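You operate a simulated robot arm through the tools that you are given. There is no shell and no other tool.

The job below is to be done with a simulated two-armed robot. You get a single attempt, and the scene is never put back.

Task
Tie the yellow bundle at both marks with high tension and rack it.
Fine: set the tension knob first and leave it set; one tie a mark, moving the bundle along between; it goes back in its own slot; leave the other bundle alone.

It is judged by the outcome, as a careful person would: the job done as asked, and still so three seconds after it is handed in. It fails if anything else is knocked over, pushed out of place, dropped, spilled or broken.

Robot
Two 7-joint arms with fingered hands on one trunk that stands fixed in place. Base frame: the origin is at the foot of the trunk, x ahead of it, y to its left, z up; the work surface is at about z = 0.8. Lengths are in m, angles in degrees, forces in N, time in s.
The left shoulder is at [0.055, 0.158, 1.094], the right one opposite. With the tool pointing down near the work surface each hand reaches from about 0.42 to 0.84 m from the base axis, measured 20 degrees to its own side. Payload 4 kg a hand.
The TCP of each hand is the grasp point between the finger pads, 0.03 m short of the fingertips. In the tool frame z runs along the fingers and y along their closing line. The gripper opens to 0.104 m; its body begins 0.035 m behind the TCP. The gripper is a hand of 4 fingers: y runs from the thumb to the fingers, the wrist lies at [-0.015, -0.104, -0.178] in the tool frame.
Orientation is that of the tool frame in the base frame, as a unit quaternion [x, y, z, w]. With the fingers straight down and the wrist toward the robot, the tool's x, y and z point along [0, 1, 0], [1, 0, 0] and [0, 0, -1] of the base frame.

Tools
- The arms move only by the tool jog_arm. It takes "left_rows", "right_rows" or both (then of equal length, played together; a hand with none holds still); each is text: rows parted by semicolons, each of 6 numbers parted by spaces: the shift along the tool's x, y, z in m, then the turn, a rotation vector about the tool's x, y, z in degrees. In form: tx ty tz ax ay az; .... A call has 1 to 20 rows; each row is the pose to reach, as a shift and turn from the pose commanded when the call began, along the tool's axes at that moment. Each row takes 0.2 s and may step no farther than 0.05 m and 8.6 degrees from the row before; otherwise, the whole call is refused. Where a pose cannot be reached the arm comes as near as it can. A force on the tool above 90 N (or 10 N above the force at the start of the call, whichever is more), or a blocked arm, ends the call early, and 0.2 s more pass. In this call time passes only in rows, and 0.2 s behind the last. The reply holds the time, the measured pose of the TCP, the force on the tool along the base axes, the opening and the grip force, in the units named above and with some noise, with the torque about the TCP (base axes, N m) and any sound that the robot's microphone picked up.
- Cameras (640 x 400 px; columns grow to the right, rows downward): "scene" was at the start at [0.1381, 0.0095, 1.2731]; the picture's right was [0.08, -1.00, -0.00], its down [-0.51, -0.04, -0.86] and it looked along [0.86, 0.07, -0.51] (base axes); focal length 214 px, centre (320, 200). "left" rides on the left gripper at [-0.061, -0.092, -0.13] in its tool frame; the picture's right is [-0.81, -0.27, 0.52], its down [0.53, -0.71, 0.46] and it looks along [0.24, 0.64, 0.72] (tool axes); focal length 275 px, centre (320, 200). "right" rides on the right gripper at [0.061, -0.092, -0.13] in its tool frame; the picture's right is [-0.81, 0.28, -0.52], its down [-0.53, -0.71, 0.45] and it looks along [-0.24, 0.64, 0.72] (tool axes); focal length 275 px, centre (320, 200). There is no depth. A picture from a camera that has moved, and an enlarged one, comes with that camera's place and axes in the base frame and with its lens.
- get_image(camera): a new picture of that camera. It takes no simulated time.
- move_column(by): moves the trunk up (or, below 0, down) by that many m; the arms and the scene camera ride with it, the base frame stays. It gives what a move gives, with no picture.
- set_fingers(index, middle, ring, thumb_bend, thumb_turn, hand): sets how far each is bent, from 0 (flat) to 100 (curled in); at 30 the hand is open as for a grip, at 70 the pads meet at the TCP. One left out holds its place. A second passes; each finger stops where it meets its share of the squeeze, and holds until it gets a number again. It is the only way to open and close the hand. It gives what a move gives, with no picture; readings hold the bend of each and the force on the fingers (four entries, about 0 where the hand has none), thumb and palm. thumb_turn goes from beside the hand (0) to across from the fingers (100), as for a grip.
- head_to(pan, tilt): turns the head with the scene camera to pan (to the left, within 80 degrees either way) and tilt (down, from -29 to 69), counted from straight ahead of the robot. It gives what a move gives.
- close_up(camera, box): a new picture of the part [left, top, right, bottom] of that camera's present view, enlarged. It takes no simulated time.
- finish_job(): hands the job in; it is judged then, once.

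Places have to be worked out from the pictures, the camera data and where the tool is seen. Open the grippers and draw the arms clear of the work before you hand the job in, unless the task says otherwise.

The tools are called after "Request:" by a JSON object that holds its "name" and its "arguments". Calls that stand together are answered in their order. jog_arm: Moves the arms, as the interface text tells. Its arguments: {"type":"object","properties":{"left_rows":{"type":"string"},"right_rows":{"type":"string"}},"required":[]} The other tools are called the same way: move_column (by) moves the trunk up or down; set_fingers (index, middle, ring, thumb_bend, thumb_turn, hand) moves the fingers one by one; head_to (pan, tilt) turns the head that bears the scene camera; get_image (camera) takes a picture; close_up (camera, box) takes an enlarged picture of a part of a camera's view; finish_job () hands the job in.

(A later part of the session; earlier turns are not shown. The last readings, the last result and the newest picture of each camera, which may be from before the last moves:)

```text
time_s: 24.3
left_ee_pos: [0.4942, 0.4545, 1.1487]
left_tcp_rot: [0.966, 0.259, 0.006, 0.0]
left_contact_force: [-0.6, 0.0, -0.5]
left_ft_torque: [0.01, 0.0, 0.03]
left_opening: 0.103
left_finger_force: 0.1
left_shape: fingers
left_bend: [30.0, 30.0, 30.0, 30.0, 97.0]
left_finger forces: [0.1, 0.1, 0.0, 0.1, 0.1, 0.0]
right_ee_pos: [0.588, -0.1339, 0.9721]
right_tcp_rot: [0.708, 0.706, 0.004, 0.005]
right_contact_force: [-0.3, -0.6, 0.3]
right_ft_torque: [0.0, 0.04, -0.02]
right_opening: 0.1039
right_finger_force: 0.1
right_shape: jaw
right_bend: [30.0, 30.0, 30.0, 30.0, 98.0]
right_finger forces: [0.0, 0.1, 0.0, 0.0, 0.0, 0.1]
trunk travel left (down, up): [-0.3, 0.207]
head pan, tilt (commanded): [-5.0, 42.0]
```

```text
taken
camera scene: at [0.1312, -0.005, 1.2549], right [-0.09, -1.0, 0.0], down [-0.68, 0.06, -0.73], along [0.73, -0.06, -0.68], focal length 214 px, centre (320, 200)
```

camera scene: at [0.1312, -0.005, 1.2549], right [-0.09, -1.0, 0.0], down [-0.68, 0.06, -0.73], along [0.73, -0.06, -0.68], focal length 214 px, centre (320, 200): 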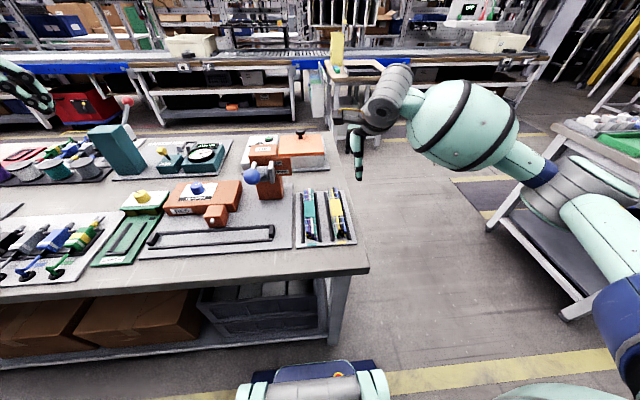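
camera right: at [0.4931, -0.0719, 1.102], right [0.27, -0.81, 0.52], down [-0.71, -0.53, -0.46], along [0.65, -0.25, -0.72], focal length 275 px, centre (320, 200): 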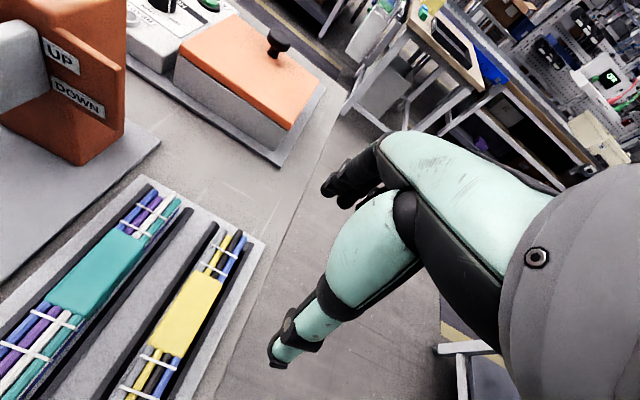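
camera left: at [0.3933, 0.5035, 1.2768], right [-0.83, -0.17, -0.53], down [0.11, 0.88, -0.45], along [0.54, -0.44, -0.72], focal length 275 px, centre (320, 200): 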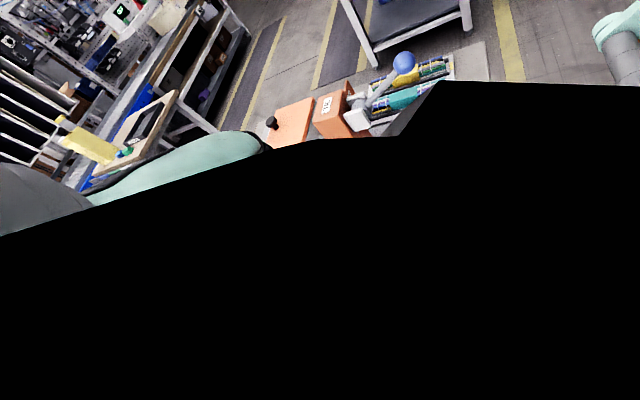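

Request:
{"name": "close_up", "arguments": {"camera": "right", "box": [0, 170, 270, 400]}}

Request:
{"name": "close_up", "arguments": {"camera": "scene", "box": [280, 180, 370, 255]}}

Request:
{"name": "close_up", "arguments": {"camera": "scene", "box": [130, 190, 290, 270]}}

```text
1.74 times, centred on (135, 285) of right
camera zoom: at [0.4939, -0.0719, 1.1019], right [0.27, -0.81, 0.52], down [-0.71, -0.53, -0.46], along [0.65, -0.25, -0.72], focal length 479 px, centre (642, 52)
```

zoom: 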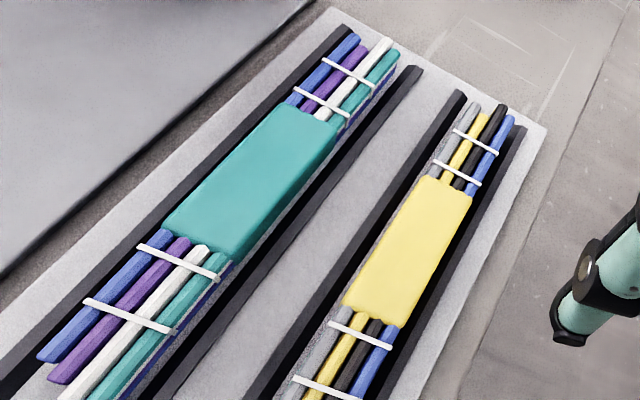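

```text
5.33 times, centred on (325, 218) of scene
camera zoom: at [0.1312, -0.005, 1.2549], right [-0.09, -1.0, 0.0], down [-0.68, 0.06, -0.73], along [0.73, -0.06, -0.68], focal length 1144 px, centre (293, 107)
```

zoom: 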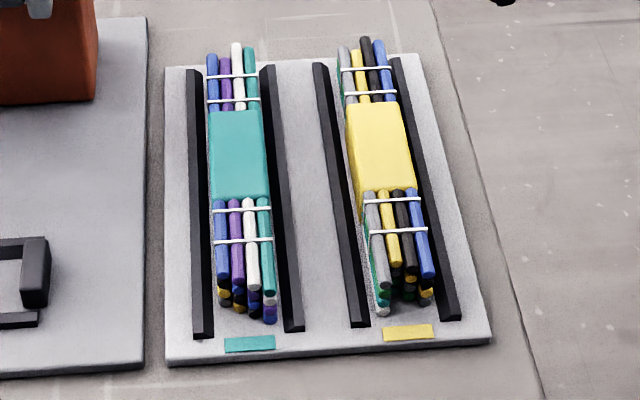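

```text
4.00 times, centred on (210, 230) of scene
camera zoom: at [0.1312, -0.005, 1.2549], right [-0.09, -1.0, 0.0], down [-0.68, 0.06, -0.73], along [0.73, -0.06, -0.68], focal length 858 px, centre (760, 80)
```

zoom: 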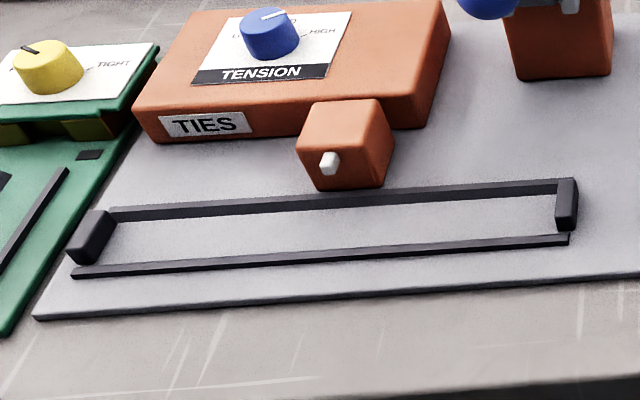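

I zoom further to judge the rail heights relative to the sleeve and the trough profile.

Request:
{"name": "close_up", "arguments": {"camera": "scene", "box": [335, 215, 365, 245]}}

Request:
{"name": "close_up", "arguments": {"camera": "scene", "box": [255, 215, 285, 245]}}

Request:
{"name": "close_up", "arguments": {"camera": "scene", "box": [140, 225, 180, 255]}}

Request:
{"name": "close_up", "arguments": {"camera": "scene", "box": [195, 205, 245, 245]}}

```text
13.33 times, centred on (350, 230) of scene
camera zoom: at [0.1312, -0.005, 1.2549], right [-0.09, -1.0, 0.0], down [-0.68, 0.06, -0.73], along [0.73, -0.06, -0.68], focal length 2860 px, centre (-80, -200)
```

zoom: 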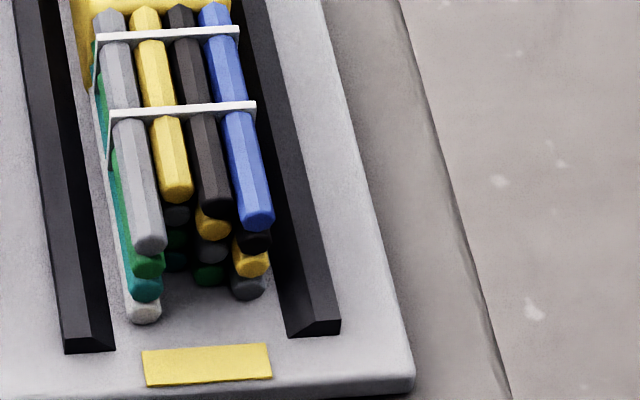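

```text
13.33 times, centred on (270, 230) of scene
camera zoom: at [0.1312, -0.005, 1.2549], right [-0.09, -1.0, 0.0], down [-0.68, 0.06, -0.73], along [0.73, -0.06, -0.68], focal length 2860 px, centre (987, -200)
```

zoom: 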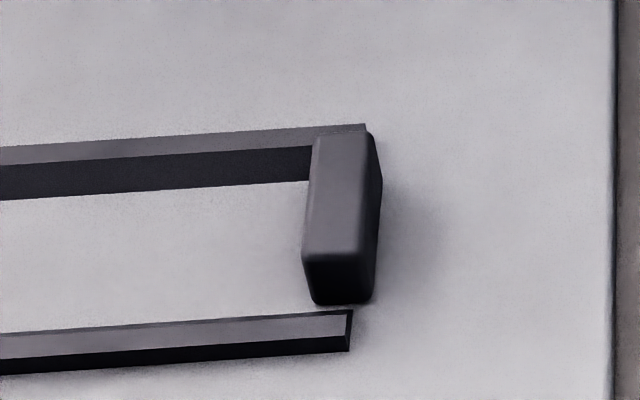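

```text
13.33 times, centred on (160, 240) of scene
camera zoom: at [0.1312, -0.005, 1.2549], right [-0.09, -1.0, 0.0], down [-0.68, 0.06, -0.73], along [0.73, -0.06, -0.68], focal length 2860 px, centre (2453, -333)
```

zoom: 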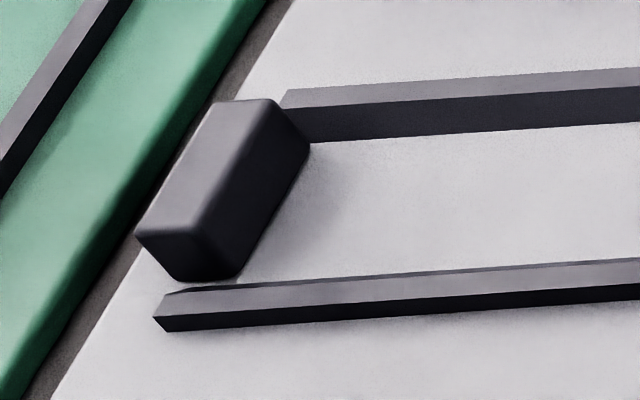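

```text
10.00 times, centred on (220, 225) of scene
camera zoom: at [0.1312, -0.005, 1.2549], right [-0.09, -1.0, 0.0], down [-0.68, 0.06, -0.73], along [0.73, -0.06, -0.68], focal length 2145 px, centre (1320, -50)
```

zoom: 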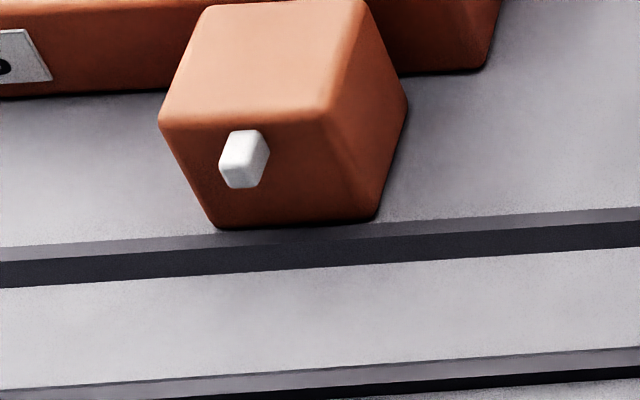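

Sleeve top is about z 0.834, centred near (0.549, −0.089), 3 cm wide; marks at ±5 cm. I pre-shape the right hand to a ~6 cm opening (so it clears the teal bundle) and rotate it to grasp orientation above the yellow sleeve.

Request:
{"name": "set_fingers", "arguments": {"hand": "right", "index": 47, "middle": 47, "ring": 47, "thumb_bend": 47}}

Request:
{"name": "jog_arm", "arguments": {"right_rows": "0.004 -0.004 0 0 0 -8; 0.008 -0.007 0 0 0 -16; 0.012 -0.011 0 0 0 -24; 0.016 -0.014 0 0 0 -32; 0.02 -0.018 0 0 0 -40; 0.025 -0.022 0 0 0 -48; 0.029 -0.025 0 0 0 -56; 0.033 -0.029 0 0 0 -64; 0.037 -0.032 0 0 0 -72; 0.041 -0.036 0 0 0 -80; 0.045 -0.039 0 0 0 -88; 0.045 -0.039 0.01 0 0 -90; 0.045 -0.039 0.01 0 0 -90"}}

Request:
{"name": "get_image", "arguments": {"camera": "right"}}

Request:
{"name": "get_image", "arguments": {"camera": "scene"}}

```text
time_s: 25.3
left_ee_pos: [0.494, 0.4546, 1.1498]
left_tcp_rot: [0.966, 0.259, 0.006, 0.0]
left_contact_force: [-0.2, 0.8, -0.1]
left_ft_torque: [-0.02, -0.01, 0.01]
left_opening: 0.1028
left_finger_force: 0.1
left_shape: fingers
left_bend: [30.0, 30.0, 30.0, 30.0, 97.0]
left_finger forces: [0.0, 0.2, 0.0, 0.0, 0.0, 0.0]
right_ee_pos: [0.5874, -0.134, 0.9726]
right_tcp_rot: [0.708, 0.706, 0.005, 0.004]
right_contact_force: [0.1, -1.0, -0.1]
right_ft_torque: [0.0, 0.01, 0.0]
right_opening: 0.0604
right_finger_force: 0.0
right_shape: fingers
right_bend: [47.0, 47.0, 47.0, 47.0, 98.0]
right_finger forces: [0.0, 0.0, 0.1, 0.0, 0.0, 0.0]
trunk travel left (down, up): [-0.3, 0.207]
head pan, tilt (commanded): [-5.0, 42.0]
```

```text
time_s: 28.1
left_ee_pos: [0.4927, 0.4545, 1.148]
left_tcp_rot: [0.966, 0.259, 0.005, 0.0]
left_contact_force: [0.5, -0.8, -0.6]
left_ft_torque: [-0.01, 0.05, 0.01]
left_opening: 0.1029
left_finger_force: 0.0
left_shape: fingers
left_bend: [30.0, 30.0, 30.0, 30.0, 97.0]
left_finger forces: [0.1, 0.0, 0.0, 0.0, 0.0, 0.0]
right_ee_pos: [0.5484, -0.088, 0.9639]
right_tcp_rot: [0.0, 1.0, 0.0, 0.007]
right_contact_force: [0.3, -0.5, 1.1]
right_ft_torque: [0.0, 0.02, -0.02]
right_opening: 0.0603
right_finger_force: 0.1
right_shape: fingers
right_bend: [47.0, 47.0, 47.0, 47.0, 98.0]
right_finger forces: [0.0, 0.1, 0.0, 0.1, 0.1, 0.1]
trunk travel left (down, up): [-0.3, 0.207]
head pan, tilt (commanded): [-5.0, 42.0]
```

```text
taken
camera right: at [0.4851, -0.1792, 1.093], right [0.8, 0.28, 0.53], down [0.54, -0.71, -0.45], along [0.25, 0.64, -0.72], focal length 275 px, centre (320, 200)
```

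right: 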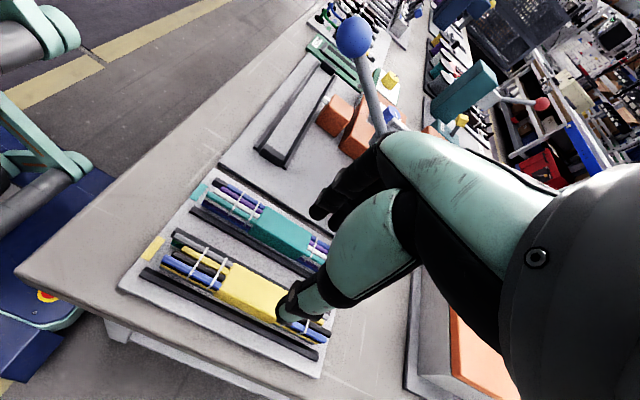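

```text
taken
camera scene: at [0.131, -0.0049, 1.2549], right [-0.09, -1.0, 0.0], down [-0.68, 0.06, -0.73], along [0.73, -0.07, -0.68], focal length 214 px, centre (320, 200)
```

scene: 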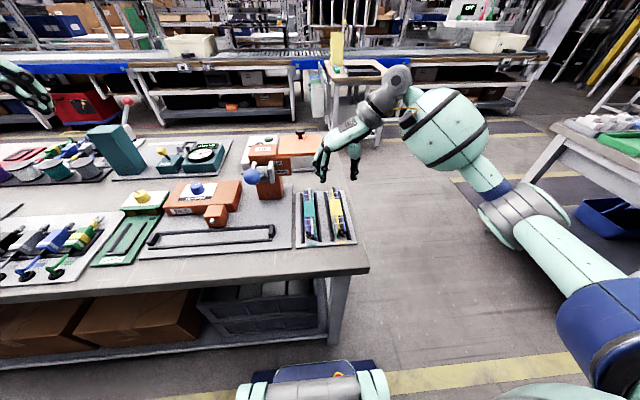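

The right camera gives a nice side view of the rack and trough; I enlarge these.

Request:
{"name": "close_up", "arguments": {"camera": "right", "box": [110, 170, 350, 390]}}

Request:
{"name": "close_up", "arguments": {"camera": "right", "box": [210, 40, 410, 200]}}

Request:
{"name": "close_up", "arguments": {"camera": "scene", "box": [260, 110, 380, 250]}}

```text
1.82 times, centred on (230, 280) of right
camera zoom: at [0.4851, -0.1792, 1.093], right [0.8, 0.28, 0.53], down [0.54, -0.71, -0.45], along [0.25, 0.64, -0.72], focal length 500 px, centre (484, 54)
```

zoom: 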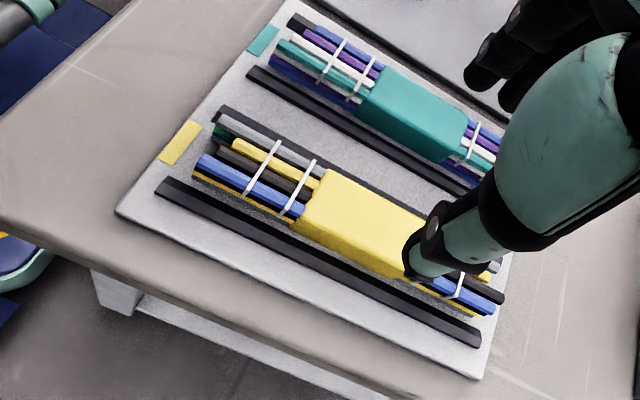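

```text
2.50 times, centred on (310, 120) of right
camera zoom: at [0.4851, -0.1792, 1.093], right [0.8, 0.28, 0.53], down [0.54, -0.71, -0.45], along [0.25, 0.64, -0.72], focal length 688 px, centre (345, 400)
```

zoom: 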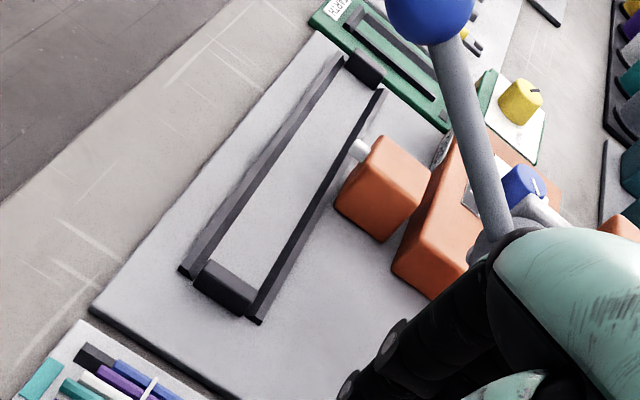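

```text
2.86 times, centred on (320, 180) of scene
camera zoom: at [0.131, -0.0049, 1.2549], right [-0.09, -1.0, 0.0], down [-0.68, 0.06, -0.73], along [0.73, -0.07, -0.68], focal length 613 px, centre (320, 257)
```

zoom: 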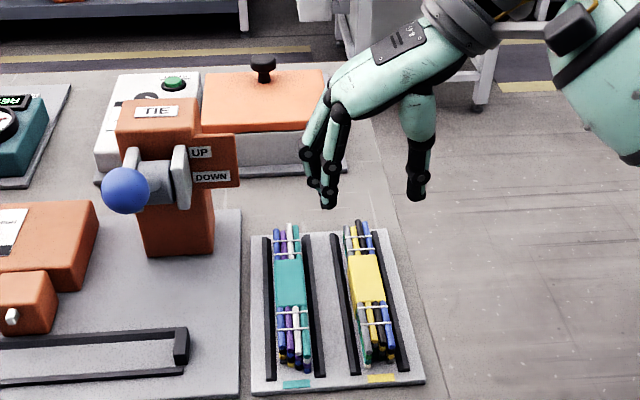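

I zoom in on the tie head to see how much room fingers have beside it.

Request:
{"name": "close_up", "arguments": {"camera": "right", "box": [300, 70, 400, 170]}}

Request:
{"name": "close_up", "arguments": {"camera": "right", "box": [250, 50, 350, 170]}}

```text
4.00 times, centred on (350, 120) of right
camera zoom: at [0.4851, -0.1792, 1.093], right [0.8, 0.28, 0.53], down [0.54, -0.71, -0.45], along [0.25, 0.64, -0.72], focal length 1101 px, centre (200, 520)
```

zoom: 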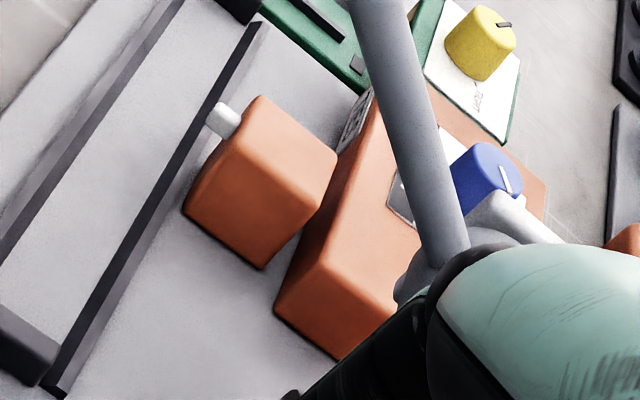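

```text
3.33 times, centred on (300, 110) of right
camera zoom: at [0.4851, -0.1792, 1.093], right [0.8, 0.28, 0.53], down [0.54, -0.71, -0.45], along [0.25, 0.64, -0.72], focal length 918 px, centre (387, 500)
```

zoom: 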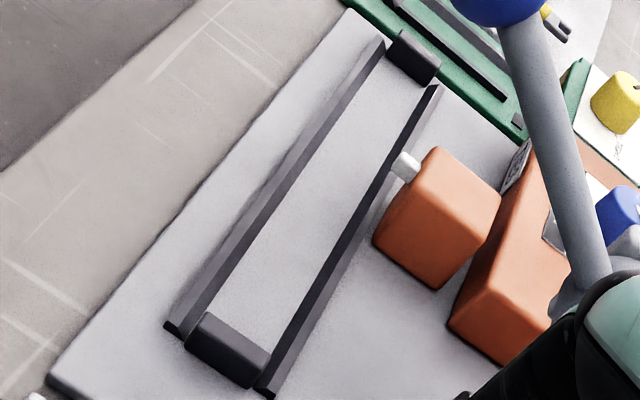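

I check the actual finger spacing along the tool x axis, since it decides clearance beside the tie head.

Request:
{"name": "close_up", "arguments": {"camera": "scene", "box": [305, 120, 385, 190]}}

Request:
{"name": "close_up", "arguments": {"camera": "right", "box": [260, 150, 420, 340]}}

```text
5.71 times, centred on (345, 155) of scene
camera zoom: at [0.131, -0.0049, 1.2549], right [-0.09, -1.0, 0.0], down [-0.68, 0.06, -0.73], along [0.73, -0.07, -0.68], focal length 1226 px, centre (177, 457)
```

zoom: 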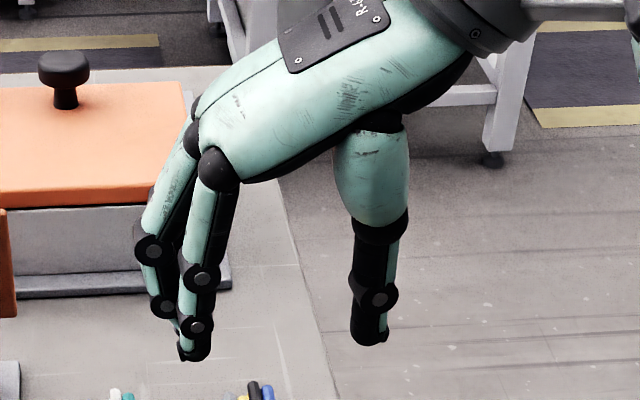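

```text
2.11 times, centred on (340, 245) of right
camera zoom: at [0.4851, -0.1792, 1.093], right [0.8, 0.28, 0.53], down [0.54, -0.71, -0.45], along [0.25, 0.64, -0.72], focal length 580 px, centre (278, 105)
```

zoom: 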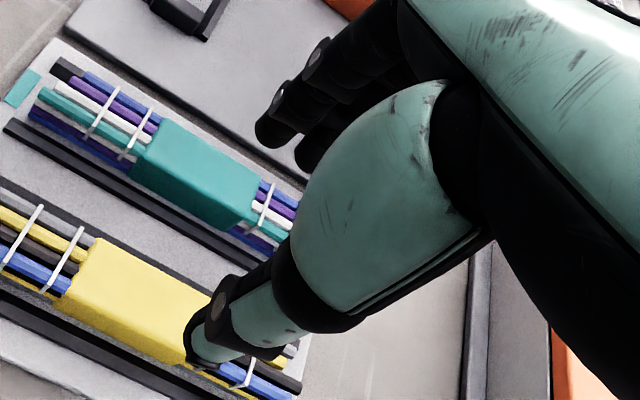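

Finger spacing: index +7.5 mm, middle −12 mm, ring −32 mm in tool x. I look closely at the rail's end from the right camera to fix the rail height.

Request:
{"name": "close_up", "arguments": {"camera": "right", "box": [130, 225, 230, 300]}}

Request:
{"name": "close_up", "arguments": {"camera": "right", "box": [180, 240, 340, 360]}}

```text
5.33 times, centred on (180, 262) of right
camera zoom: at [0.4851, -0.1792, 1.093], right [0.8, 0.28, 0.53], down [0.54, -0.71, -0.45], along [0.25, 0.64, -0.72], focal length 1468 px, centre (1067, -133)
```

zoom: 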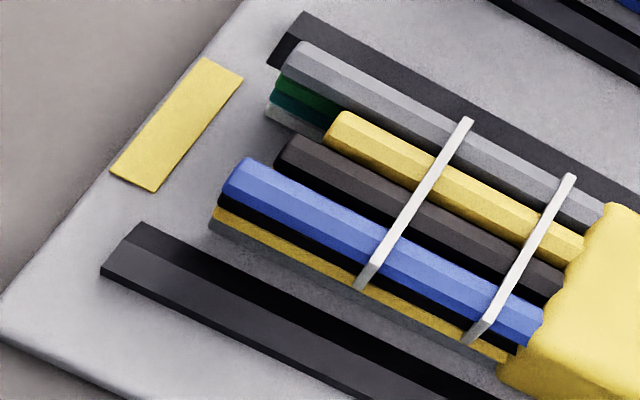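

```text
3.33 times, centred on (260, 300) of right
camera zoom: at [0.4851, -0.1792, 1.093], right [0.8, 0.28, 0.53], down [0.54, -0.71, -0.45], along [0.25, 0.64, -0.72], focal length 918 px, centre (520, -133)
```

zoom: 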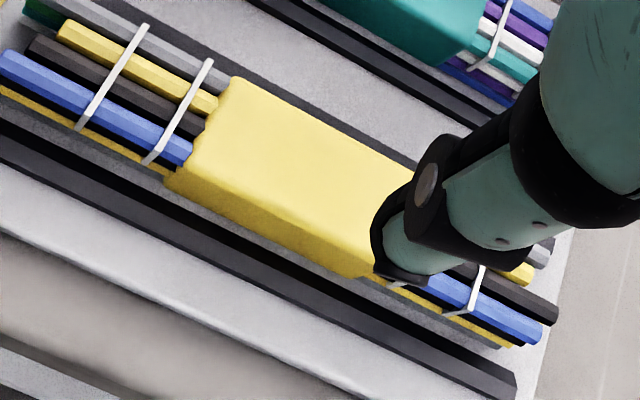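

Rails are only about 8 mm high (top ≈ 0.815), while the sleeve top is ≈ 0.834. I curl the ring finger away (index, middle and thumb only), then descend to just above the sleeve.

Request:
{"name": "set_fingers", "arguments": {"hand": "right", "ring": 100}}

Request:
{"name": "jog_arm", "arguments": {"right_rows": "0.001 0 0.03 0 0 0; 0.002 0 0.06 0 0 0; 0.002 0 0.08 0 0 0; 0.002 0 0.08 0 0 0"}}

Request:
{"name": "close_up", "arguments": {"camera": "right", "box": [200, 150, 440, 340]}}

Request:
{"name": "close_up", "arguments": {"camera": "scene", "box": [280, 130, 400, 250]}}

```text
time_s: 29.1
left_ee_pos: [0.4943, 0.4544, 1.1477]
left_tcp_rot: [0.966, 0.259, 0.006, 0.001]
left_contact_force: [-0.1, -0.4, 0.4]
left_ft_torque: [0.0, 0.03, 0.01]
left_opening: 0.1027
left_finger_force: 0.1
left_shape: fingers
left_bend: [30.0, 30.0, 30.0, 30.0, 97.0]
left_finger forces: [0.0, 0.1, 0.1, 0.1, 0.0, 0.0]
right_ee_pos: [0.5486, -0.0883, 0.9636]
right_tcp_rot: [0.001, 1.0, -0.001, 0.007]
right_contact_force: [-0.1, -0.4, -0.3]
right_ft_torque: [0.02, 0.0, 0.03]
right_opening: 0.0608
right_finger_force: 0.0
right_shape: fingers
right_bend: [47.0, 47.0, 100.0, 47.0, 98.0]
right_finger forces: [0.0, 0.0, 0.0, 0.1, 0.1, 0.0]
trunk travel left (down, up): [-0.3, 0.207]
head pan, tilt (commanded): [-5.0, 42.0]
```

```text
time_s: 30.1
left_ee_pos: [0.4936, 0.4547, 1.1488]
left_tcp_rot: [0.966, 0.258, 0.006, 0.001]
left_contact_force: [0.7, 0.1, 0.3]
left_ft_torque: [0.0, 0.01, -0.03]
left_opening: 0.1031
left_finger_force: 0.0
left_shape: fingers
left_bend: [30.0, 30.0, 30.0, 30.0, 97.0]
left_finger forces: [0.0, 0.0, 0.0, 0.0, 0.1, 0.0]
right_ee_pos: [0.5468, -0.0877, 0.8836]
right_tcp_rot: [0.0, 1.0, -0.001, 0.006]
right_contact_force: [-0.4, -1.2, 0.4]
right_ft_torque: [0.01, 0.01, 0.01]
right_opening: 0.0604
right_finger_force: 0.0
right_shape: fingers
right_bend: [47.0, 47.0, 100.0, 47.0, 98.0]
right_finger forces: [0.0, 0.0, 0.1, 0.0, 0.0, 0.1]
trunk travel left (down, up): [-0.3, 0.207]
head pan, tilt (commanded): [-5.0, 42.0]
```

```text
2.11 times, centred on (320, 245) of right
camera zoom: at [0.484, -0.1797, 1.0123], right [0.8, 0.27, 0.53], down [0.54, -0.71, -0.45], along [0.25, 0.64, -0.72], focal length 580 px, centre (320, 105)
```

zoom: 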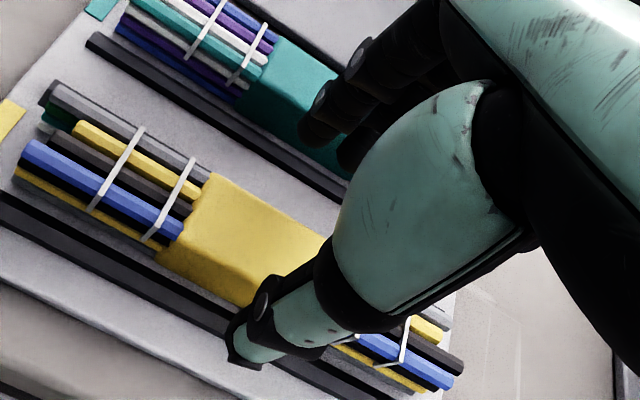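

```text
3.33 times, centred on (340, 190) of scene
camera zoom: at [0.1311, -0.005, 1.2549], right [-0.09, -1.0, 0.0], down [-0.68, 0.06, -0.73], along [0.73, -0.07, -0.68], focal length 715 px, centre (253, 233)
```

zoom: 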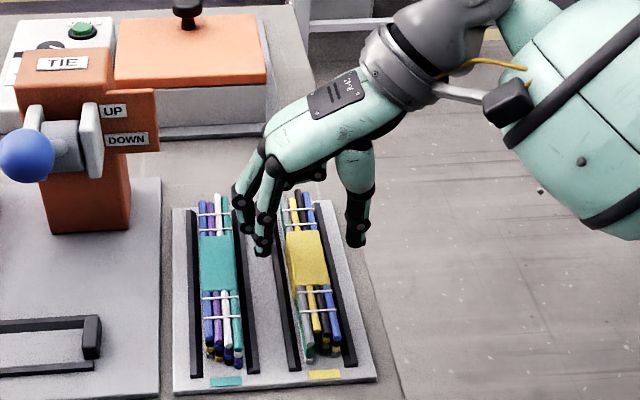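

Fingers line up over the gaps either side of the yellow sleeve, clear of the teal one. I descend to TCP z ≈ 0.851 so the tips stop just above the rails.

Request:
{"name": "jog_arm", "arguments": {"right_rows": "0 0 0.01 0 0 0; 0 0 0.02 0 0 0; 0 0 0.028 0 0 0; 0 0 0.033 0 0 0; 0 0 0.033 0 0 0"}}

Request:
{"name": "close_up", "arguments": {"camera": "right", "box": [160, 150, 400, 340]}}

Request:
{"name": "close_up", "arguments": {"camera": "scene", "box": [300, 160, 370, 240]}}

```text
time_s: 31.3
left_ee_pos: [0.4926, 0.4542, 1.1491]
left_tcp_rot: [0.966, 0.259, 0.006, 0.0]
left_contact_force: [-0.3, 0.3, 0.4]
left_ft_torque: [0.0, -0.01, -0.02]
left_opening: 0.1029
left_finger_force: 0.1
left_shape: fingers
left_bend: [30.0, 30.0, 30.0, 30.0, 97.0]
left_finger forces: [0.0, 0.0, 0.0, 0.1, 0.0, 0.0]
right_ee_pos: [0.548, -0.0878, 0.85]
right_tcp_rot: [0.0, 1.0, 0.0, 0.005]
right_contact_force: [-0.7, -0.8, 0.1]
right_ft_torque: [0.02, 0.0, 0.01]
right_opening: 0.0606
right_finger_force: 0.0
right_shape: fingers
right_bend: [47.0, 47.0, 100.0, 47.0, 98.0]
right_finger forces: [0.0, 0.0, 0.0, 0.0, 0.0, 0.1]
trunk travel left (down, up): [-0.3, 0.207]
head pan, tilt (commanded): [-5.0, 42.0]
```

```text
2.11 times, centred on (280, 245) of right
camera zoom: at [0.4847, -0.1793, 0.9794], right [0.8, 0.27, 0.53], down [0.54, -0.71, -0.45], along [0.25, 0.64, -0.72], focal length 580 px, centre (404, 105)
```

zoom: 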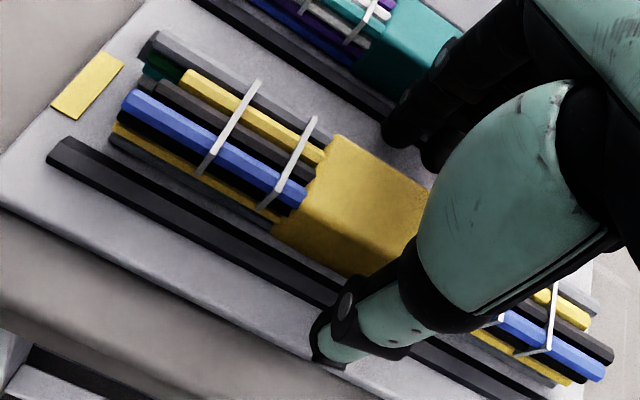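

```text
5.00 times, centred on (335, 200) of scene
camera zoom: at [0.1311, -0.005, 1.2549], right [-0.09, -1.0, 0.0], down [-0.68, 0.06, -0.73], along [0.73, -0.07, -0.68], focal length 1072 px, centre (245, 200)
```

zoom: 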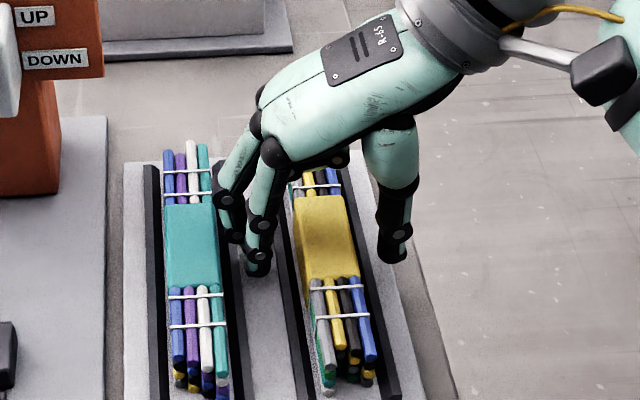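

No contact yet and everything lines up. I close index, middle and thumb on the sleeve.

Request:
{"name": "set_fingers", "arguments": {"hand": "right", "index": 67, "middle": 67, "thumb_bend": 67}}

Request:
{"name": "close_up", "arguments": {"camera": "right", "box": [160, 150, 400, 340]}}

Request:
{"name": "close_up", "arguments": {"camera": "scene", "box": [300, 160, 370, 240]}}

```text
time_s: 32.3
left_ee_pos: [0.4929, 0.4543, 1.1484]
left_tcp_rot: [0.966, 0.259, 0.005, 0.0]
left_contact_force: [-0.4, 0.6, 0.6]
left_ft_torque: [-0.01, -0.02, -0.03]
left_opening: 0.1032
left_finger_force: 0.1
left_shape: fingers
left_bend: [30.0, 30.0, 30.0, 30.0, 97.0]
left_finger forces: [0.0, 0.1, 0.1, 0.0, 0.0, 0.1]
right_ee_pos: [0.5489, -0.0891, 0.851]
right_tcp_rot: [0.0, 1.0, 0.001, 0.007]
right_contact_force: [-0.4, 0.2, -0.3]
right_ft_torque: [0.0, 0.01, 0.01]
right_opening: 0.0241
right_finger_force: 6.0
right_shape: fingers
right_bend: [62.0, 63.0, 100.0, 60.0, 97.0]
right_finger forces: [3.3, 3.3, 0.1, 0.0, 6.1, 0.0]
trunk travel left (down, up): [-0.3, 0.207]
head pan, tilt (commanded): [-5.0, 42.0]
```

```text
2.11 times, centred on (280, 245) of right
camera zoom: at [0.4848, -0.1792, 0.9795], right [0.8, 0.27, 0.53], down [0.54, -0.71, -0.45], along [0.25, 0.64, -0.72], focal length 580 px, centre (404, 105)
```

zoom: 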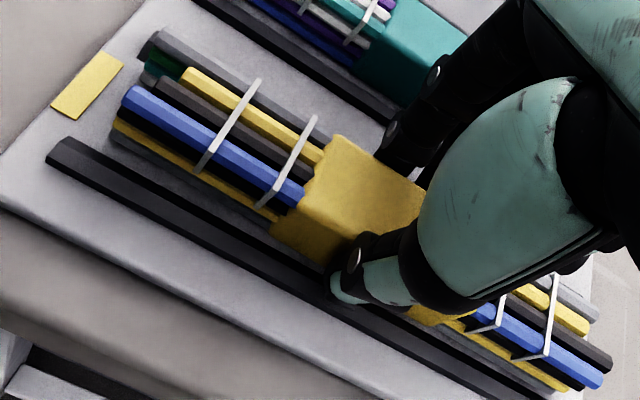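

```text
5.00 times, centred on (335, 200) of scene
camera zoom: at [0.1312, -0.005, 1.2549], right [-0.09, -1.0, 0.0], down [-0.68, 0.06, -0.73], along [0.73, -0.07, -0.68], focal length 1072 px, centre (245, 200)
```

zoom: 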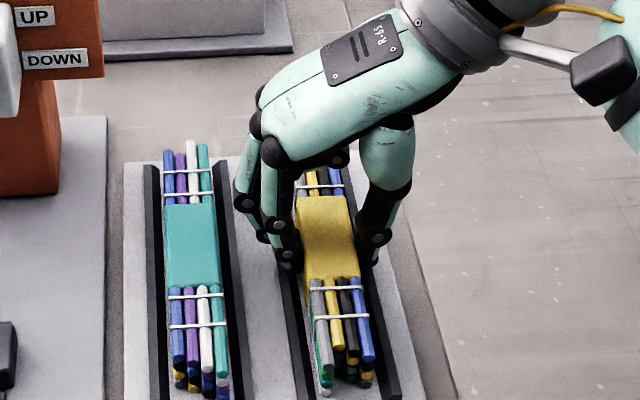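

Gripped evenly (≈6 N). I lift a little and check that the bundle comes along level.

Request:
{"name": "jog_arm", "arguments": {"right_rows": "0 0 -0.005 0 0 0; 0 0 -0.012 0 0 0; 0 0 -0.022 0 0 0; 0 0 -0.035 0 0 0; 0 0 -0.05 0 0 0; 0 0 -0.05 0 0 0"}}

Request:
{"name": "get_image", "arguments": {"camera": "right"}}

Request:
{"name": "close_up", "arguments": {"camera": "scene", "box": [280, 130, 400, 250]}}

```text
time_s: 33.7
left_ee_pos: [0.4938, 0.4543, 1.1497]
left_tcp_rot: [0.966, 0.259, 0.006, 0.001]
left_contact_force: [-0.3, -0.4, 0.3]
left_ft_torque: [0.0, 0.01, -0.02]
left_opening: 0.103
left_finger_force: 0.1
left_shape: fingers
left_bend: [30.0, 30.0, 30.0, 30.0, 97.0]
left_finger forces: [0.0, 0.1, 0.0, 0.1, 0.0, 0.0]
right_ee_pos: [0.5487, -0.089, 0.8993]
right_tcp_rot: [-0.001, 1.0, 0.001, 0.005]
right_contact_force: [0.1, -1.2, -1.7]
right_ft_torque: [0.01, 0.04, 0.02]
right_opening: 0.0244
right_finger_force: 6.3
right_shape: fingers
right_bend: [62.0, 64.0, 100.0, 60.0, 97.0]
right_finger forces: [3.5, 2.5, 0.0, 0.0, 6.0, 0.0]
trunk travel left (down, up): [-0.3, 0.207]
head pan, tilt (commanded): [-5.0, 42.0]
```

```text
taken
camera right: at [0.4846, -0.1793, 1.0297], right [0.8, 0.27, 0.53], down [0.54, -0.71, -0.45], along [0.25, 0.64, -0.72], focal length 275 px, centre (320, 200)
```

right: 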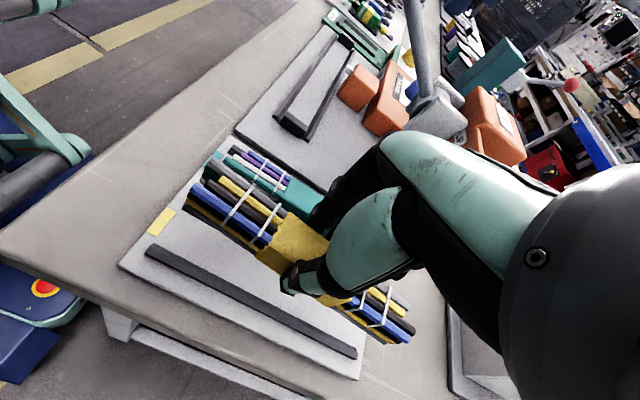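

```text
3.33 times, centred on (340, 190) of scene
camera zoom: at [0.1314, -0.0051, 1.2549], right [-0.09, -1.0, 0.0], down [-0.68, 0.06, -0.73], along [0.73, -0.07, -0.68], focal length 715 px, centre (253, 233)
```

zoom: 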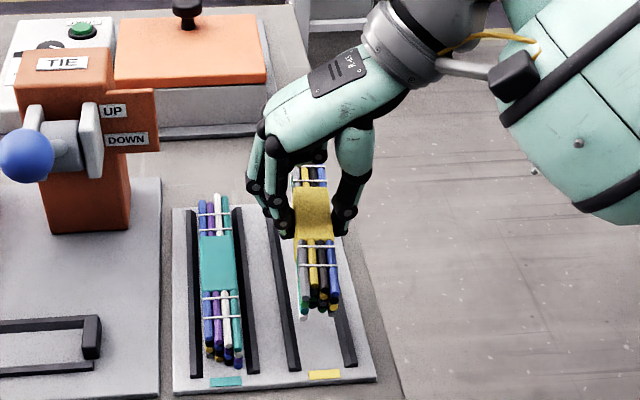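

The bundle is up and level in the grip (grasp pose noted: TCP ≈ 0.5483, −0.0885, 0.8505). I raise it well above the lever height and move the left hand further away at the same time.

Request:
{"name": "jog_arm", "arguments": {"left_rows": "0.003 -0.03 -0.01 0 0 0; 0.006 -0.06 -0.015 0 0 0; 0.009 -0.09 -0.02 0 0 0; 0.011 -0.12 -0.025 0 0 0; 0.013 -0.143 -0.03 0 0 0; 0.013 -0.143 -0.03 0 0 0; 0.013 -0.143 -0.03 0 0 0", "right_rows": "0 0 -0.03 0 0 0; 0 0 -0.065 0 0 0; 0 0 -0.1 0 0 0; 0 0 -0.135 0 0 0; 0 0 -0.17 0 0 0; 0 0 -0.2 0 0 0; 0 0 -0.2 0 0 0"}}

Request:
{"name": "get_image", "arguments": {"camera": "scene"}}

Request:
{"name": "get_image", "arguments": {"camera": "right"}}

```text
time_s: 35.3
left_ee_pos: [0.4336, 0.5849, 1.1771]
left_tcp_rot: [0.966, 0.259, 0.005, 0.001]
left_contact_force: [0.1, 0.1, -0.5]
left_ft_torque: [-0.02, 0.01, 0.01]
left_opening: 0.1032
left_finger_force: 0.0
left_shape: fingers
left_bend: [30.0, 30.0, 30.0, 30.0, 97.0]
left_finger forces: [0.1, 0.0, 0.1, 0.1, 0.1, 0.0]
right_ee_pos: [0.5436, -0.0885, 1.1004]
right_tcp_rot: [0.0, 1.0, 0.0, 0.005]
right_contact_force: [1.1, -0.3, -0.9]
right_ft_torque: [0.01, -0.01, 0.02]
right_opening: 0.0242
right_finger_force: 5.9
right_shape: fingers
right_bend: [62.0, 64.0, 100.0, 60.0, 97.0]
right_finger forces: [3.3, 2.5, 0.1, 0.1, 5.9, 0.0]
trunk travel left (down, up): [-0.3, 0.207]
head pan, tilt (commanded): [-5.0, 42.0]
```

```text
taken
camera scene: at [0.1313, -0.0053, 1.2549], right [-0.09, -1.0, 0.0], down [-0.68, 0.06, -0.73], along [0.73, -0.07, -0.68], focal length 214 px, centre (320, 200)
```

scene: 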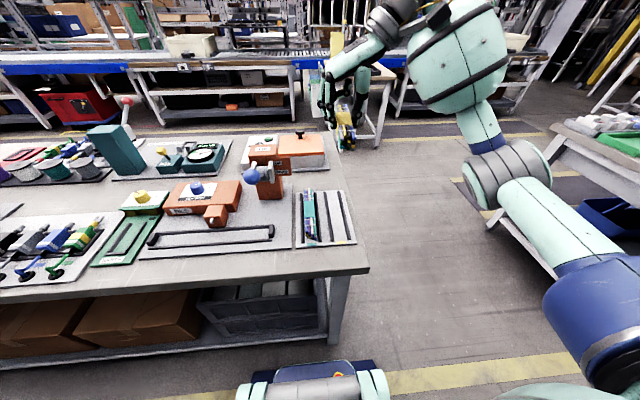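

```text
taken
camera right: at [0.4816, -0.1795, 1.2305], right [0.8, 0.27, 0.53], down [0.54, -0.71, -0.45], along [0.25, 0.64, -0.72], focal length 275 px, centre (320, 200)
```

right: 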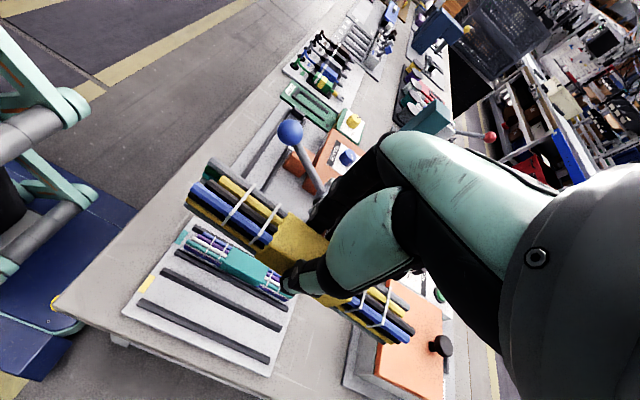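

Now I carry the bundle over to the trough, rotating it 90° clockwise so it lies along y, staying at z ≈ 1.10.

Request:
{"name": "jog_arm", "arguments": {"right_rows": "0.0037 0.0292 0 0 0 6.92; 0.0074 0.0584 0 0 0 13.85; 0.0111 0.0876 0 0 0 20.77; 0.0148 0.1168 0 0 0 27.69; 0.0185 0.146 0 0 0 34.6; 0.0222 0.1752 0 0 0 41.54; 0.0258 0.2043 0 0 0 48.46; 0.0295 0.2335 0 0 0 55.38; 0.0332 0.2627 0 0 0 62.3; 0.0369 0.2919 0 0 0 69.23; 0.0406 0.3211 0 0 0 76.15; 0.0443 0.3503 0 0 0 83.1; 0.048 0.3795 0 0 0 90; 0.048 0.3795 0 0 0 90"}}

Request:
{"name": "head_to", "arguments": {"pan": 18, "tilt": 42}}

Request:
{"name": "get_image", "arguments": {"camera": "scene"}}

Request:
{"name": "get_image", "arguments": {"camera": "right"}}

```text
time_s: 38.3
left_ee_pos: [0.4341, 0.5848, 1.1758]
left_tcp_rot: [0.966, 0.259, 0.005, 0.001]
left_contact_force: [0.1, -0.4, -0.2]
left_ft_torque: [0.0, 0.0, -0.01]
left_opening: 0.1029
left_finger_force: 0.1
left_shape: fingers
left_bend: [30.0, 30.0, 30.0, 30.0, 97.0]
left_finger forces: [0.0, 0.1, 0.0, 0.0, 0.0, 0.1]
right_ee_pos: [0.5016, 0.2622, 1.0998]
right_tcp_rot: [0.664, 0.747, 0.004, 0.005]
right_contact_force: [-0.3, -0.6, -1.2]
right_ft_torque: [0.01, 0.0, 0.05]
right_opening: 0.0237
right_finger_force: 6.1
right_shape: fingers
right_bend: [62.0, 64.0, 100.0, 61.0, 96.0]
right_finger forces: [3.5, 2.3, 0.0, 0.1, 5.8, 0.0]
right hand out of reach, approached as far as the arm can: row 13, 14
trunk travel left (down, up): [-0.3, 0.207]
head pan, tilt (commanded): [-5.0, 42.0]
```

```text
time_s: 39.1
left_ee_pos: [0.4346, 0.5845, 1.1765]
left_tcp_rot: [0.966, 0.258, 0.006, 0.001]
left_contact_force: [-0.3, 0.5, 0.1]
left_ft_torque: [0.01, -0.01, 0.02]
left_opening: 0.1031
left_finger_force: 0.1
left_shape: fingers
left_bend: [30.0, 30.0, 30.0, 30.0, 97.0]
left_finger forces: [0.0, 0.0, 0.0, 0.0, 0.0, 0.1]
right_ee_pos: [0.5011, 0.2629, 1.0992]
right_tcp_rot: [0.663, 0.748, 0.004, 0.005]
right_contact_force: [-0.9, -0.1, -0.9]
right_ft_torque: [0.02, 0.03, 0.01]
right_opening: 0.024
right_finger_force: 5.5
right_shape: fingers
right_bend: [62.0, 64.0, 100.0, 61.0, 96.0]
right_finger forces: [3.4, 2.4, 0.0, 0.1, 5.9, 0.0]
trunk travel left (down, up): [-0.3, 0.207]
head pan, tilt (commanded): [18.0, 42.0]
```

```text
taken
camera scene: at [0.1274, 0.0281, 1.255], right [0.31, -0.95, 0.0], down [-0.65, -0.21, -0.73], along [0.7, 0.23, -0.68], focal length 214 px, centre (320, 200)
```

scene: 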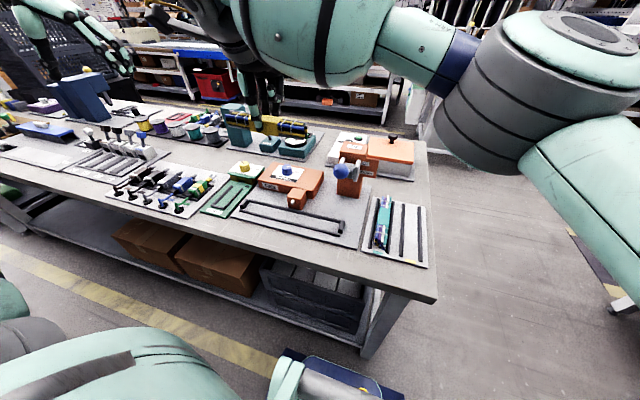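

```text
taken
camera right: at [0.4007, 0.3132, 1.2289], right [0.36, -0.77, 0.52], down [-0.64, -0.61, -0.46], along [0.68, -0.17, -0.72], focal length 275 px, centre (320, 200)
```

right: 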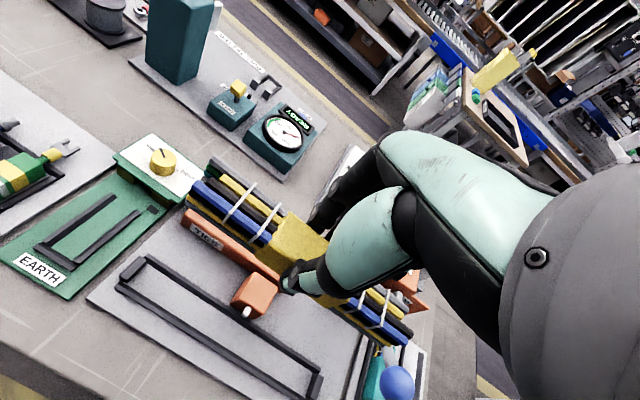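

The right arm runs out of reach at the left trough position, so I'll use the right-hand position first (bundle centre y ≈ 0.19, left mark at the nozzle). I back off to y ≈ 0.19 with the bundle squared to the trough.

Request:
{"name": "jog_arm", "arguments": {"right_rows": "-0.02 -0.003 0 0 0 2; -0.045 -0.008 0 0 0 4.5; -0.07 -0.0124 0 0 0 6.9; -0.07 -0.0124 0 0 0 6.9"}}

Request:
{"name": "get_image", "arguments": {"camera": "scene"}}

Request:
{"name": "get_image", "arguments": {"camera": "right"}}

```text
time_s: 40.1
left_ee_pos: [0.4327, 0.5862, 1.1762]
left_tcp_rot: [0.966, 0.258, 0.006, 0.001]
left_contact_force: [0.0, 0.6, -0.2]
left_ft_torque: [0.0, -0.01, -0.02]
left_opening: 0.1031
left_finger_force: 0.2
left_shape: fingers
left_bend: [30.0, 30.0, 30.0, 30.0, 97.0]
left_finger forces: [0.0, 0.1, 0.0, 0.0, 0.0, 0.1]
right_ee_pos: [0.4967, 0.1922, 1.101]
right_tcp_rot: [0.708, 0.706, 0.004, 0.005]
right_contact_force: [0.1, -0.4, -1.9]
right_ft_torque: [-0.01, 0.03, 0.01]
right_opening: 0.0238
right_finger_force: 5.8
right_shape: fingers
right_bend: [62.0, 64.0, 100.0, 61.0, 96.0]
right_finger forces: [3.5, 2.3, 0.1, 0.0, 5.8, 0.1]
trunk travel left (down, up): [-0.3, 0.207]
head pan, tilt (commanded): [18.0, 42.0]
```

```text
taken
camera scene: at [0.1272, 0.0287, 1.255], right [0.31, -0.95, 0.0], down [-0.65, -0.21, -0.73], along [0.7, 0.23, -0.68], focal length 214 px, centre (320, 200)
```

scene: 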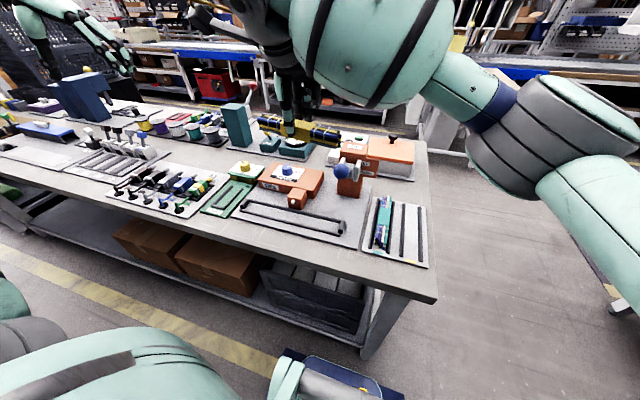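

```text
taken
camera right: at [0.4033, 0.2532, 1.229], right [0.27, -0.81, 0.52], down [-0.71, -0.53, -0.46], along [0.65, -0.25, -0.72], focal length 275 px, centre (320, 200)
```

right: 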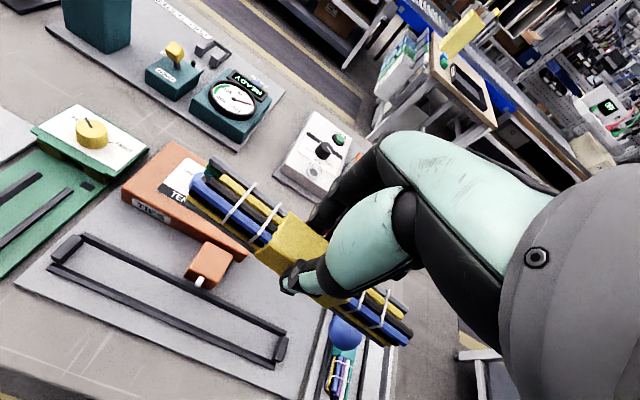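

At (0.497, 0.192) squared up. The right camera now looks almost straight down at the trough, so I measure it from here.

Request:
{"name": "close_up", "arguments": {"camera": "right", "box": [30, 220, 310, 390]}}

Request:
{"name": "close_up", "arguments": {"camera": "right", "box": [170, 220, 310, 380]}}

```text
2.29 times, centred on (170, 305) of right
camera zoom: at [0.4033, 0.2532, 1.229], right [0.27, -0.81, 0.52], down [-0.71, -0.53, -0.46], along [0.65, -0.25, -0.72], focal length 629 px, centre (663, -40)
```

zoom: 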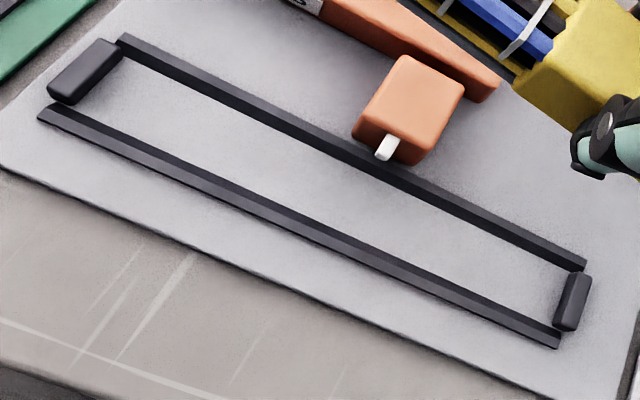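

```text
2.50 times, centred on (240, 300) of right
camera zoom: at [0.4033, 0.2532, 1.229], right [0.27, -0.81, 0.52], down [-0.71, -0.53, -0.46], along [0.65, -0.25, -0.72], focal length 688 px, centre (520, -50)
```

zoom: 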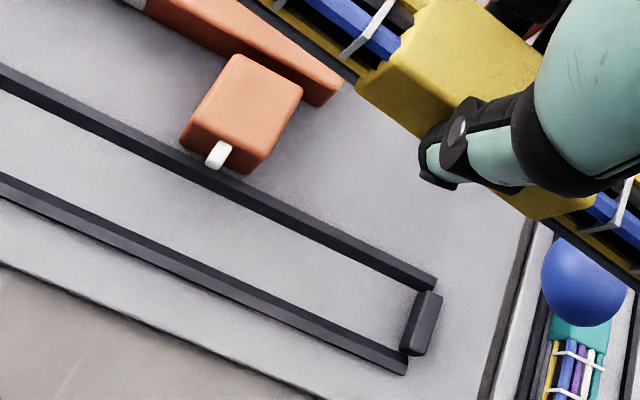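

Trough centre line x ≈ 0.494, nozzle at y ≈ 0.236, end block face at y ≈ 0.088. The lever ball hangs over the trough's right end, so I lower the bundle first at y ≈ 0.224 (clear of the ball) to z ≈ 0.90, then I'll slip it right under the lever.

Request:
{"name": "jog_arm", "arguments": {"right_rows": "0.016 -0.001 0.01 0 0 0; 0.032 -0.002 0.03 0 0 0; 0.032 -0.002 0.065 0 0 0; 0.032 -0.002 0.1 0 0 0; 0.032 -0.002 0.135 0 0 0; 0.032 -0.002 0.165 0 0 0; 0.032 -0.002 0.19 0 0 0; 0.032 -0.002 0.201 0 0 0; 0.032 -0.002 0.201 0 0 0"}}

Request:
{"name": "get_image", "arguments": {"camera": "right"}}

Request:
{"name": "close_up", "arguments": {"camera": "scene", "box": [200, 110, 400, 250]}}

```text
time_s: 42.1
left_ee_pos: [0.4348, 0.5844, 1.1756]
left_tcp_rot: [0.966, 0.259, 0.005, 0.001]
left_contact_force: [1.3, -0.4, 0.4]
left_ft_torque: [0.0, -0.01, 0.02]
left_opening: 0.1028
left_finger_force: 0.1
left_shape: fingers
left_bend: [30.0, 30.0, 30.0, 30.0, 97.0]
left_finger forces: [0.1, 0.0, 0.0, 0.0, 0.0, 0.0]
right_ee_pos: [0.4956, 0.2219, 0.8986]
right_tcp_rot: [0.708, 0.707, 0.004, 0.005]
right_contact_force: [-0.4, -0.1, -2.1]
right_ft_torque: [0.01, 0.0, -0.01]
right_opening: 0.0238
right_finger_force: 5.3
right_shape: fingers
right_bend: [62.0, 64.0, 100.0, 61.0, 96.0]
right_finger forces: [3.5, 2.2, 0.0, 0.0, 5.8, 0.0]
trunk travel left (down, up): [-0.3, 0.207]
head pan, tilt (commanded): [18.0, 42.0]
```

```text
taken
camera right: at [0.4028, 0.2856, 1.027], right [0.27, -0.81, 0.52], down [-0.71, -0.53, -0.46], along [0.65, -0.24, -0.72], focal length 275 px, centre (320, 200)
```

right: 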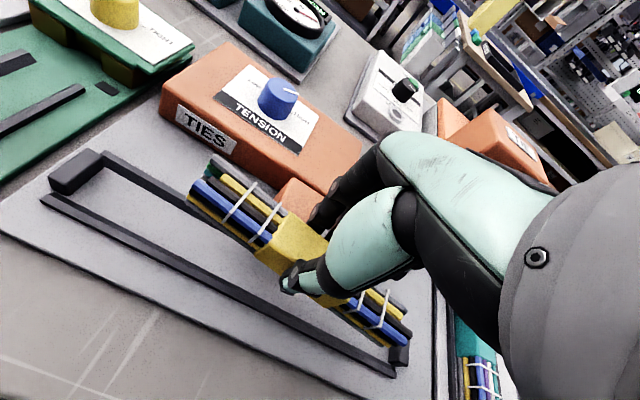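

```text
2.86 times, centred on (300, 180) of scene
camera zoom: at [0.1273, 0.0283, 1.255], right [0.31, -0.95, 0.0], down [-0.65, -0.21, -0.73], along [0.7, 0.23, -0.68], focal length 613 px, centre (377, 257)
```

zoom: 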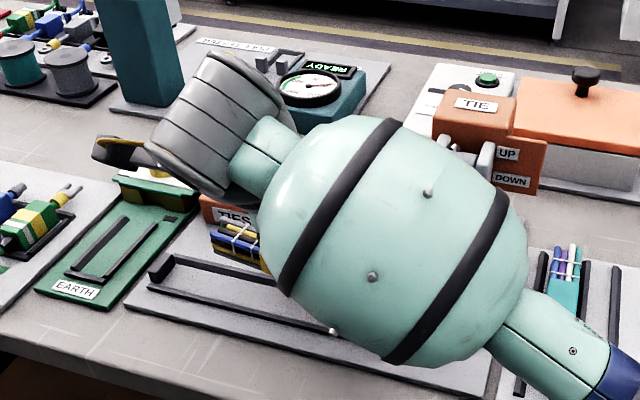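

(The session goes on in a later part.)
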